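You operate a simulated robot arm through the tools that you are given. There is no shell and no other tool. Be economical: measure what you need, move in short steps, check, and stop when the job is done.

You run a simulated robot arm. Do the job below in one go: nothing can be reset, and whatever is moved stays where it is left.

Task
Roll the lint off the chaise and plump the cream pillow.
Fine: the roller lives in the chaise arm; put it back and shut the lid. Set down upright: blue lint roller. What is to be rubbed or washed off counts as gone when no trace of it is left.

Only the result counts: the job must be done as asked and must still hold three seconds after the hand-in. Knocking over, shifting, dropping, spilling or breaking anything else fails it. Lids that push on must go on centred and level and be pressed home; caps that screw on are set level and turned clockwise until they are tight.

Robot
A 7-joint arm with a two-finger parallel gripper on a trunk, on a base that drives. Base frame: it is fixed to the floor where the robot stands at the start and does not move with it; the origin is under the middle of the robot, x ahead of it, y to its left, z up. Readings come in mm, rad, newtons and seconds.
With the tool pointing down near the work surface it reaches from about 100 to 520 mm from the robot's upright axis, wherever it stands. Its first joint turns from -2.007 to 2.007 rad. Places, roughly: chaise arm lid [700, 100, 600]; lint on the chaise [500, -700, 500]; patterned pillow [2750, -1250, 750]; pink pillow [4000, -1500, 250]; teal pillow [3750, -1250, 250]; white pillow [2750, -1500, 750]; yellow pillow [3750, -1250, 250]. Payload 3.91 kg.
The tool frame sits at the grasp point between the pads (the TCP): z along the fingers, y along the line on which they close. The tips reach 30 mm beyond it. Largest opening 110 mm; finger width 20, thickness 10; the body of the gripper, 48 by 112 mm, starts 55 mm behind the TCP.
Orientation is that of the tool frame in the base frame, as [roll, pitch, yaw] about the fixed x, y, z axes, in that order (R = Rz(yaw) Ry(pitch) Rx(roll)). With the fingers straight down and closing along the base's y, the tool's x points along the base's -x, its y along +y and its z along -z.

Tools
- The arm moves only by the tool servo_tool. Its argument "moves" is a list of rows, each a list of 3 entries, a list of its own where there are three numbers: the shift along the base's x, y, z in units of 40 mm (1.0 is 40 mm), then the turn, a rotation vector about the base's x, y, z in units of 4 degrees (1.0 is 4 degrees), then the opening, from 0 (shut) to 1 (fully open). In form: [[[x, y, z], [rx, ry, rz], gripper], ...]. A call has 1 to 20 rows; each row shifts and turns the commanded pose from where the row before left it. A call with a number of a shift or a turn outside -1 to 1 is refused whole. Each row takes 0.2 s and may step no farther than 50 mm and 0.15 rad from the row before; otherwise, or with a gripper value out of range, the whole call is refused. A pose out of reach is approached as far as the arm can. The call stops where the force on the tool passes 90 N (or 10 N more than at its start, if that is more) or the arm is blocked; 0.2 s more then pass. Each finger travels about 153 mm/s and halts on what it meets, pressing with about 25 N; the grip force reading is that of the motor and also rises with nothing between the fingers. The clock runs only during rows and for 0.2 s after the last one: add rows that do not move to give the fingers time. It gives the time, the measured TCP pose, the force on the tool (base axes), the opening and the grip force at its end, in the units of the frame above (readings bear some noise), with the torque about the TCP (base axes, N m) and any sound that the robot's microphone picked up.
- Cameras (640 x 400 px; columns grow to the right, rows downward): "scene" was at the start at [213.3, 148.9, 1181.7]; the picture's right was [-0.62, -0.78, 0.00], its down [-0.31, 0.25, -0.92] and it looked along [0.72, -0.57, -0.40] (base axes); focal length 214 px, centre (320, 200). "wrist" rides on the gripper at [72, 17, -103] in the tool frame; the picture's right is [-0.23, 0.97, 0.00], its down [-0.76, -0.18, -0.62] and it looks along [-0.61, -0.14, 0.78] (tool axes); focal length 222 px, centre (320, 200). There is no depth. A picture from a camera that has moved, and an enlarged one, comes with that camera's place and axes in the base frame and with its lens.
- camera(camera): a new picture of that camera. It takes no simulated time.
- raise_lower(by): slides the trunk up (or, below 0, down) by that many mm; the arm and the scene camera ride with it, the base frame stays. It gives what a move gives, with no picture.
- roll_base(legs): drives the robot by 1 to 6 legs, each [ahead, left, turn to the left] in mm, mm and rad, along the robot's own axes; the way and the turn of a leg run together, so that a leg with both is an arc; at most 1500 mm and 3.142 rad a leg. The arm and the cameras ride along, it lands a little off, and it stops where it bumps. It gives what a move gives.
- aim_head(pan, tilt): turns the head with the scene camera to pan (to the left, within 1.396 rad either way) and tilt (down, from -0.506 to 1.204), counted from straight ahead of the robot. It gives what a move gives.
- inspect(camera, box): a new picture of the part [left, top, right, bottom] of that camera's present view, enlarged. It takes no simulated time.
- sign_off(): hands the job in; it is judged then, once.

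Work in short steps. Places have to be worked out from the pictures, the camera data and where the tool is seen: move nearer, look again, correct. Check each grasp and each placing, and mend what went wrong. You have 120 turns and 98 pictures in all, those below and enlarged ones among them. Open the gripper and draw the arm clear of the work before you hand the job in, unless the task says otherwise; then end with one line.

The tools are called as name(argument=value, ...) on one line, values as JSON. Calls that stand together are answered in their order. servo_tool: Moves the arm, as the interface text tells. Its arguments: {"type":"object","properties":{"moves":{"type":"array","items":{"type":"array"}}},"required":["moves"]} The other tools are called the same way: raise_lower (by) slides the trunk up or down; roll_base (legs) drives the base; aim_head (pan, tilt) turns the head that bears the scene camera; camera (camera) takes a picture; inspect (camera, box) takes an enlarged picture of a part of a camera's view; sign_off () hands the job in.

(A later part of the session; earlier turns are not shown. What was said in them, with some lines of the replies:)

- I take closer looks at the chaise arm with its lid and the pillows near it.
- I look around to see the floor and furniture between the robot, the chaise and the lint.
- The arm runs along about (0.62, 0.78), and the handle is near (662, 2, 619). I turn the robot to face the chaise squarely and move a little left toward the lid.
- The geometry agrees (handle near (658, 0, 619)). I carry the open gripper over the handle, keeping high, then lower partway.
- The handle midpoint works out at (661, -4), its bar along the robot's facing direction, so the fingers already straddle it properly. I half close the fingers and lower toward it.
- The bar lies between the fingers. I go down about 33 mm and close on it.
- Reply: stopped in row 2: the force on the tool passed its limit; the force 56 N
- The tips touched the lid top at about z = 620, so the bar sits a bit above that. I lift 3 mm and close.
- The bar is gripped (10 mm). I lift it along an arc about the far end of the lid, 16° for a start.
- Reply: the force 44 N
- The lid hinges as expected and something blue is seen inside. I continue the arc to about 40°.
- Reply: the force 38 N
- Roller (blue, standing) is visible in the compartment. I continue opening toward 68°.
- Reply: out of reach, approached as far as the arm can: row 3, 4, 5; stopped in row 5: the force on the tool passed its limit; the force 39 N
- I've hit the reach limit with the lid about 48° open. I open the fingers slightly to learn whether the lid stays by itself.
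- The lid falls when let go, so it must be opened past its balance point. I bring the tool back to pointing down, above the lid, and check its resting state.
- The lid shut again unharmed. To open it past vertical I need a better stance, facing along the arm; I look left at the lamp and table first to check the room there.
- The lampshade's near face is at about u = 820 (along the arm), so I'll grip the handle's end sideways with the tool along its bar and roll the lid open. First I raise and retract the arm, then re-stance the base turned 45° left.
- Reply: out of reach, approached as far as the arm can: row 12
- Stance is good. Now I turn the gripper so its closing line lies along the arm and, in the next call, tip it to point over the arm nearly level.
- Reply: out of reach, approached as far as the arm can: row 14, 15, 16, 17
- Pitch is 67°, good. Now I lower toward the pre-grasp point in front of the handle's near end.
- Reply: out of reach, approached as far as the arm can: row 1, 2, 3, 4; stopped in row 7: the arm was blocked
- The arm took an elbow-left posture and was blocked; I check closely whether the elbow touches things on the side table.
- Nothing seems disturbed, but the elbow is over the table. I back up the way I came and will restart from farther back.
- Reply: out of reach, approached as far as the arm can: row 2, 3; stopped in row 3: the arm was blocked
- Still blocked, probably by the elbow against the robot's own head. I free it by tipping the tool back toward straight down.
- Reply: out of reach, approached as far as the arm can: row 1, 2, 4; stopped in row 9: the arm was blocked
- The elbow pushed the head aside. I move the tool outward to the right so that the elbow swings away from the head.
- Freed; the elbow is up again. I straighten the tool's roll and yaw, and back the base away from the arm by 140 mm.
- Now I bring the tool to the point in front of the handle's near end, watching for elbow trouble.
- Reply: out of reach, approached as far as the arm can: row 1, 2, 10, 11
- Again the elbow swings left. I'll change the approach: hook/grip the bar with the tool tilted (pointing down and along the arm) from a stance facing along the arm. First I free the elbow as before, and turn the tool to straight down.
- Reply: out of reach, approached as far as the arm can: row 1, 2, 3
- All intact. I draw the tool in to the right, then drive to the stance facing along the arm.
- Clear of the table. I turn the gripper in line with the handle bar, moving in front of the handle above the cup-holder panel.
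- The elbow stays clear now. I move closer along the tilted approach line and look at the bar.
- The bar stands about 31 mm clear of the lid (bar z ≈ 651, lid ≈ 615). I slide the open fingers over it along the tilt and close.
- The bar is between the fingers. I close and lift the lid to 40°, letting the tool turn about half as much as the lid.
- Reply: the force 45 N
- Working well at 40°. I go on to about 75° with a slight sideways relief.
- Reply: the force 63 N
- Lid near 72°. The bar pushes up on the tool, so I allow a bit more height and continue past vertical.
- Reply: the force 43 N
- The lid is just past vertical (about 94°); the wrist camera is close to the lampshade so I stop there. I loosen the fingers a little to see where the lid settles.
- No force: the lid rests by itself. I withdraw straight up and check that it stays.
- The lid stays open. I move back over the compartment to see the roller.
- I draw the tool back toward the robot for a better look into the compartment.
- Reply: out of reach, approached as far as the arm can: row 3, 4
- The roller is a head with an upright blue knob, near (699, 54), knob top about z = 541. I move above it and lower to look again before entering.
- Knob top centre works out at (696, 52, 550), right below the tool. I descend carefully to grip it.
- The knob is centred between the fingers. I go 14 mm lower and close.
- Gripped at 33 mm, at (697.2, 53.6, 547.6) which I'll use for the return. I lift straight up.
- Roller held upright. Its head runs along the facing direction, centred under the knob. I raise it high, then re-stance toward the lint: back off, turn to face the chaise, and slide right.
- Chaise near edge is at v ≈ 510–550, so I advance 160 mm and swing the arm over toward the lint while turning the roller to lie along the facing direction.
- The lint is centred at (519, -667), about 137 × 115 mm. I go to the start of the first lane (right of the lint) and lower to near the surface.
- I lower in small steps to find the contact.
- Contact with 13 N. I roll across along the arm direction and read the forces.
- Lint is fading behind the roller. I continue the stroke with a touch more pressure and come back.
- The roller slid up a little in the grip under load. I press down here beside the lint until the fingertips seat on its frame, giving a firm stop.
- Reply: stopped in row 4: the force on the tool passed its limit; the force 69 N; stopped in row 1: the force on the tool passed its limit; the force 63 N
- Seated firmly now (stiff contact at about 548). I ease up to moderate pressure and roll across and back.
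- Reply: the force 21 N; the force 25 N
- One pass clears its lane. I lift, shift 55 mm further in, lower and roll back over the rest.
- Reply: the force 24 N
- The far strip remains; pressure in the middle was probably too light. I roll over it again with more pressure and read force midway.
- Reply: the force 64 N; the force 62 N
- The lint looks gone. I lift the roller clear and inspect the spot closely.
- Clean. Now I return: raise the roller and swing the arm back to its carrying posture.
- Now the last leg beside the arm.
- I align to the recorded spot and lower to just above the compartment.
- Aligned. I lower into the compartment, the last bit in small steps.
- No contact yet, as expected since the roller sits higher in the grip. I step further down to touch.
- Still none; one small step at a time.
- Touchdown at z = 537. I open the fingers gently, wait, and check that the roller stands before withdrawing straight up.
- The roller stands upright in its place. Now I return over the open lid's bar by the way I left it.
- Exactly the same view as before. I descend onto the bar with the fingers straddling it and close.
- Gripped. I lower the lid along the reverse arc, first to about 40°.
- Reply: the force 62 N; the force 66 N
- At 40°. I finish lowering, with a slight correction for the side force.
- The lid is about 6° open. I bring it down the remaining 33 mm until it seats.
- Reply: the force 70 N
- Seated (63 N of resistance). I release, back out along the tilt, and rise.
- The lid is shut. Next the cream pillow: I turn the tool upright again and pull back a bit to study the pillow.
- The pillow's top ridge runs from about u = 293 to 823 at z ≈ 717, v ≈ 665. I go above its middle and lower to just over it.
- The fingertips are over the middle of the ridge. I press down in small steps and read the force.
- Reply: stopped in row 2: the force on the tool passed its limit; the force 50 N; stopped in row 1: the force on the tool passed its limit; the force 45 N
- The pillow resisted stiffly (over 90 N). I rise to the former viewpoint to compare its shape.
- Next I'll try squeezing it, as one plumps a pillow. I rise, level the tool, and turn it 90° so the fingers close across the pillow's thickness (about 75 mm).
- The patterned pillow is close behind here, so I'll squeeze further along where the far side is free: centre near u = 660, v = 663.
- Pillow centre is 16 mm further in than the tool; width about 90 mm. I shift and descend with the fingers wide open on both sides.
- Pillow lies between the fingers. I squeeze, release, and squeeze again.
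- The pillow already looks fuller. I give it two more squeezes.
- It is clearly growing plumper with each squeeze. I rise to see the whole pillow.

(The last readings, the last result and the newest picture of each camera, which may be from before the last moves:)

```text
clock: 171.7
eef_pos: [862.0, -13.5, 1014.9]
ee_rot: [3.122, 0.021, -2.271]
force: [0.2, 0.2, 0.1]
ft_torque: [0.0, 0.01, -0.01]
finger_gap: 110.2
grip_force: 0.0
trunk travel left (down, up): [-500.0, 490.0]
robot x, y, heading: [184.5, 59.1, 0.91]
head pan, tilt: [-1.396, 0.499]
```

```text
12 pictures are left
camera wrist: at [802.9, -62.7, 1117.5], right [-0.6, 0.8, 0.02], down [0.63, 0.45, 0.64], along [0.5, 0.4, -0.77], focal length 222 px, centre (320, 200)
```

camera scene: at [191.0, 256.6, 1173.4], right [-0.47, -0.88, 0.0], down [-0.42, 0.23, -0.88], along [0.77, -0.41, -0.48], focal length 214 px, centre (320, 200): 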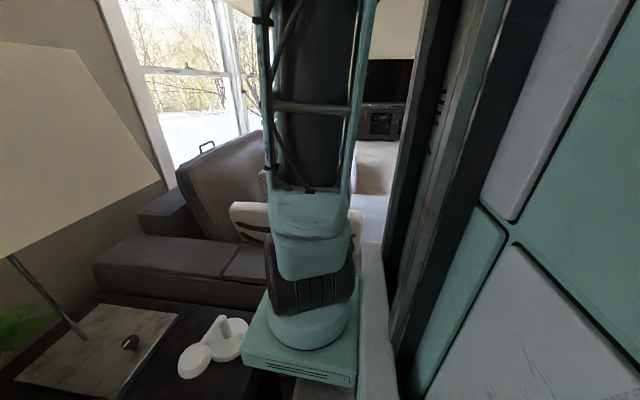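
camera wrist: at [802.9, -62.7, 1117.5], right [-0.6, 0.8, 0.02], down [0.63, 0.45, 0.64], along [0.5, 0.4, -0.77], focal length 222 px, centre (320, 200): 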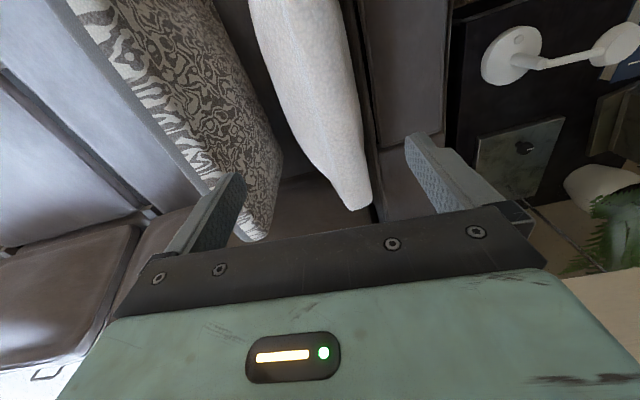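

The pillow is now rounded. I back the robot off to get an overall view and check the neighbours.

servo_tool(moves=[[[-0.8, 0.3, 0.3], [0, 0, 0], 1], [[-0.8, 0.3, 0.3], [0, 0, 0], 1], [[-0.8, 0.3, 0.3], [0, 0, 0], 1], [[-0.8, 0.3, 0], [0, 0, 0], 1], [[-0.7, -0.4, 0], [0, 0, 0], 1], [[-0.7, -0.4, 0], [0, 0, 0], 1]])

roll_base(legs=[[-60, 120, 0], [0, 0, -1.2]])

aim_head(pan=0.0, tilt=0.6)

camera(camera="scene")

```text
clock: 173.1
eef_pos: [678.4, 2.9, 1050.3]
ee_rot: [3.123, 0.021, -2.273]
force: [-0.1, 0.2, -0.3]
ft_torque: [-0.02, 0.02, 0.0]
finger_gap: 110.0
grip_force: 0.0
trunk travel left (down, up): [-500.0, 490.0]
robot x, y, heading: [187.2, 59.3, 0.906]
head pan, tilt: [-1.396, 0.499]
```

```text
clock: 177.3
eef_pos: [188.6, -394.0, 1050.5]
ee_rot: [3.122, 0.022, 2.828]
force: [0.2, 0.4, 0.1]
ft_torque: [0.01, 0.0, 0.0]
finger_gap: 110.0
grip_force: 0.0
trunk travel left (down, up): [-500.0, 490.0]
robot x, y, heading: [55.5, 83.9, -0.273]
head pan, tilt: [-1.396, 0.499]
```

```text
clock: 178.8
eef_pos: [188.8, -392.5, 1051.1]
ee_rot: [3.122, 0.022, 2.829]
force: [0.3, 0.2, 0.0]
ft_torque: [0.03, 0.0, 0.05]
finger_gap: 110.1
grip_force: 0.0
trunk travel left (down, up): [-500.0, 490.0]
robot x, y, heading: [59.7, 82.3, -0.277]
head pan, tilt: [0.0, 0.6]
```

```text
11 pictures are left
camera scene: at [332.5, 219.7, 1164.3], right [-0.28, -0.96, 0.0], down [-0.54, 0.16, -0.83], along [0.79, -0.23, -0.56], focal length 214 px, centre (320, 200)
```

scene: 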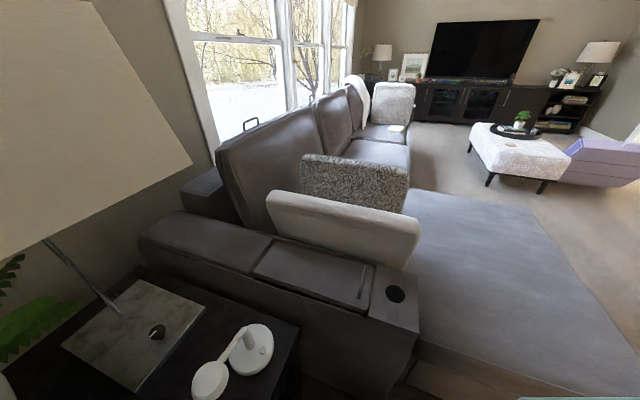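

I zoom in on the pillow and lid.

inspect(camera="scene", box=[230, 140, 450, 320])

```text
2.22 times, centred on (340, 230) of scene
camera zoom: at [332.5, 219.7, 1164.3], right [-0.28, -0.96, 0.0], down [-0.54, 0.16, -0.83], along [0.79, -0.23, -0.56], focal length 477 px, centre (276, 133)
```

zoom: 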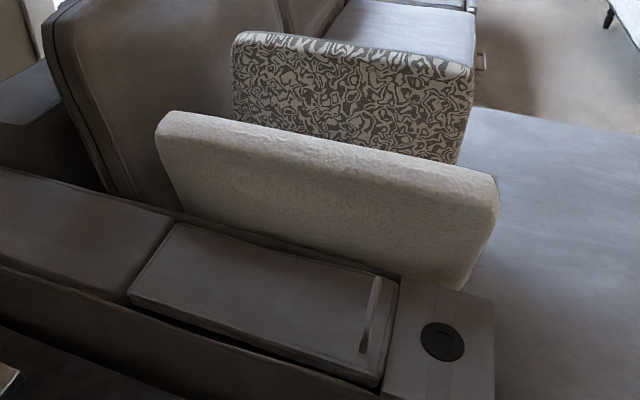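

The creases on the cream pillow are gone and it stands full. The lid is shut, the lint is cleared, and the arm is drawn clear with the gripper open. I hand in.

sign_off()

```text
The job is handed in.
```

I rolled the lint off the chaise, put the blue roller back upright in the chaise arm and shut the lid. I squeezed the cream pillow until it looked full, and the dark creases on it are gone. I couldn't tell from the readings how much plumping counts, so that part rests on how it looks.
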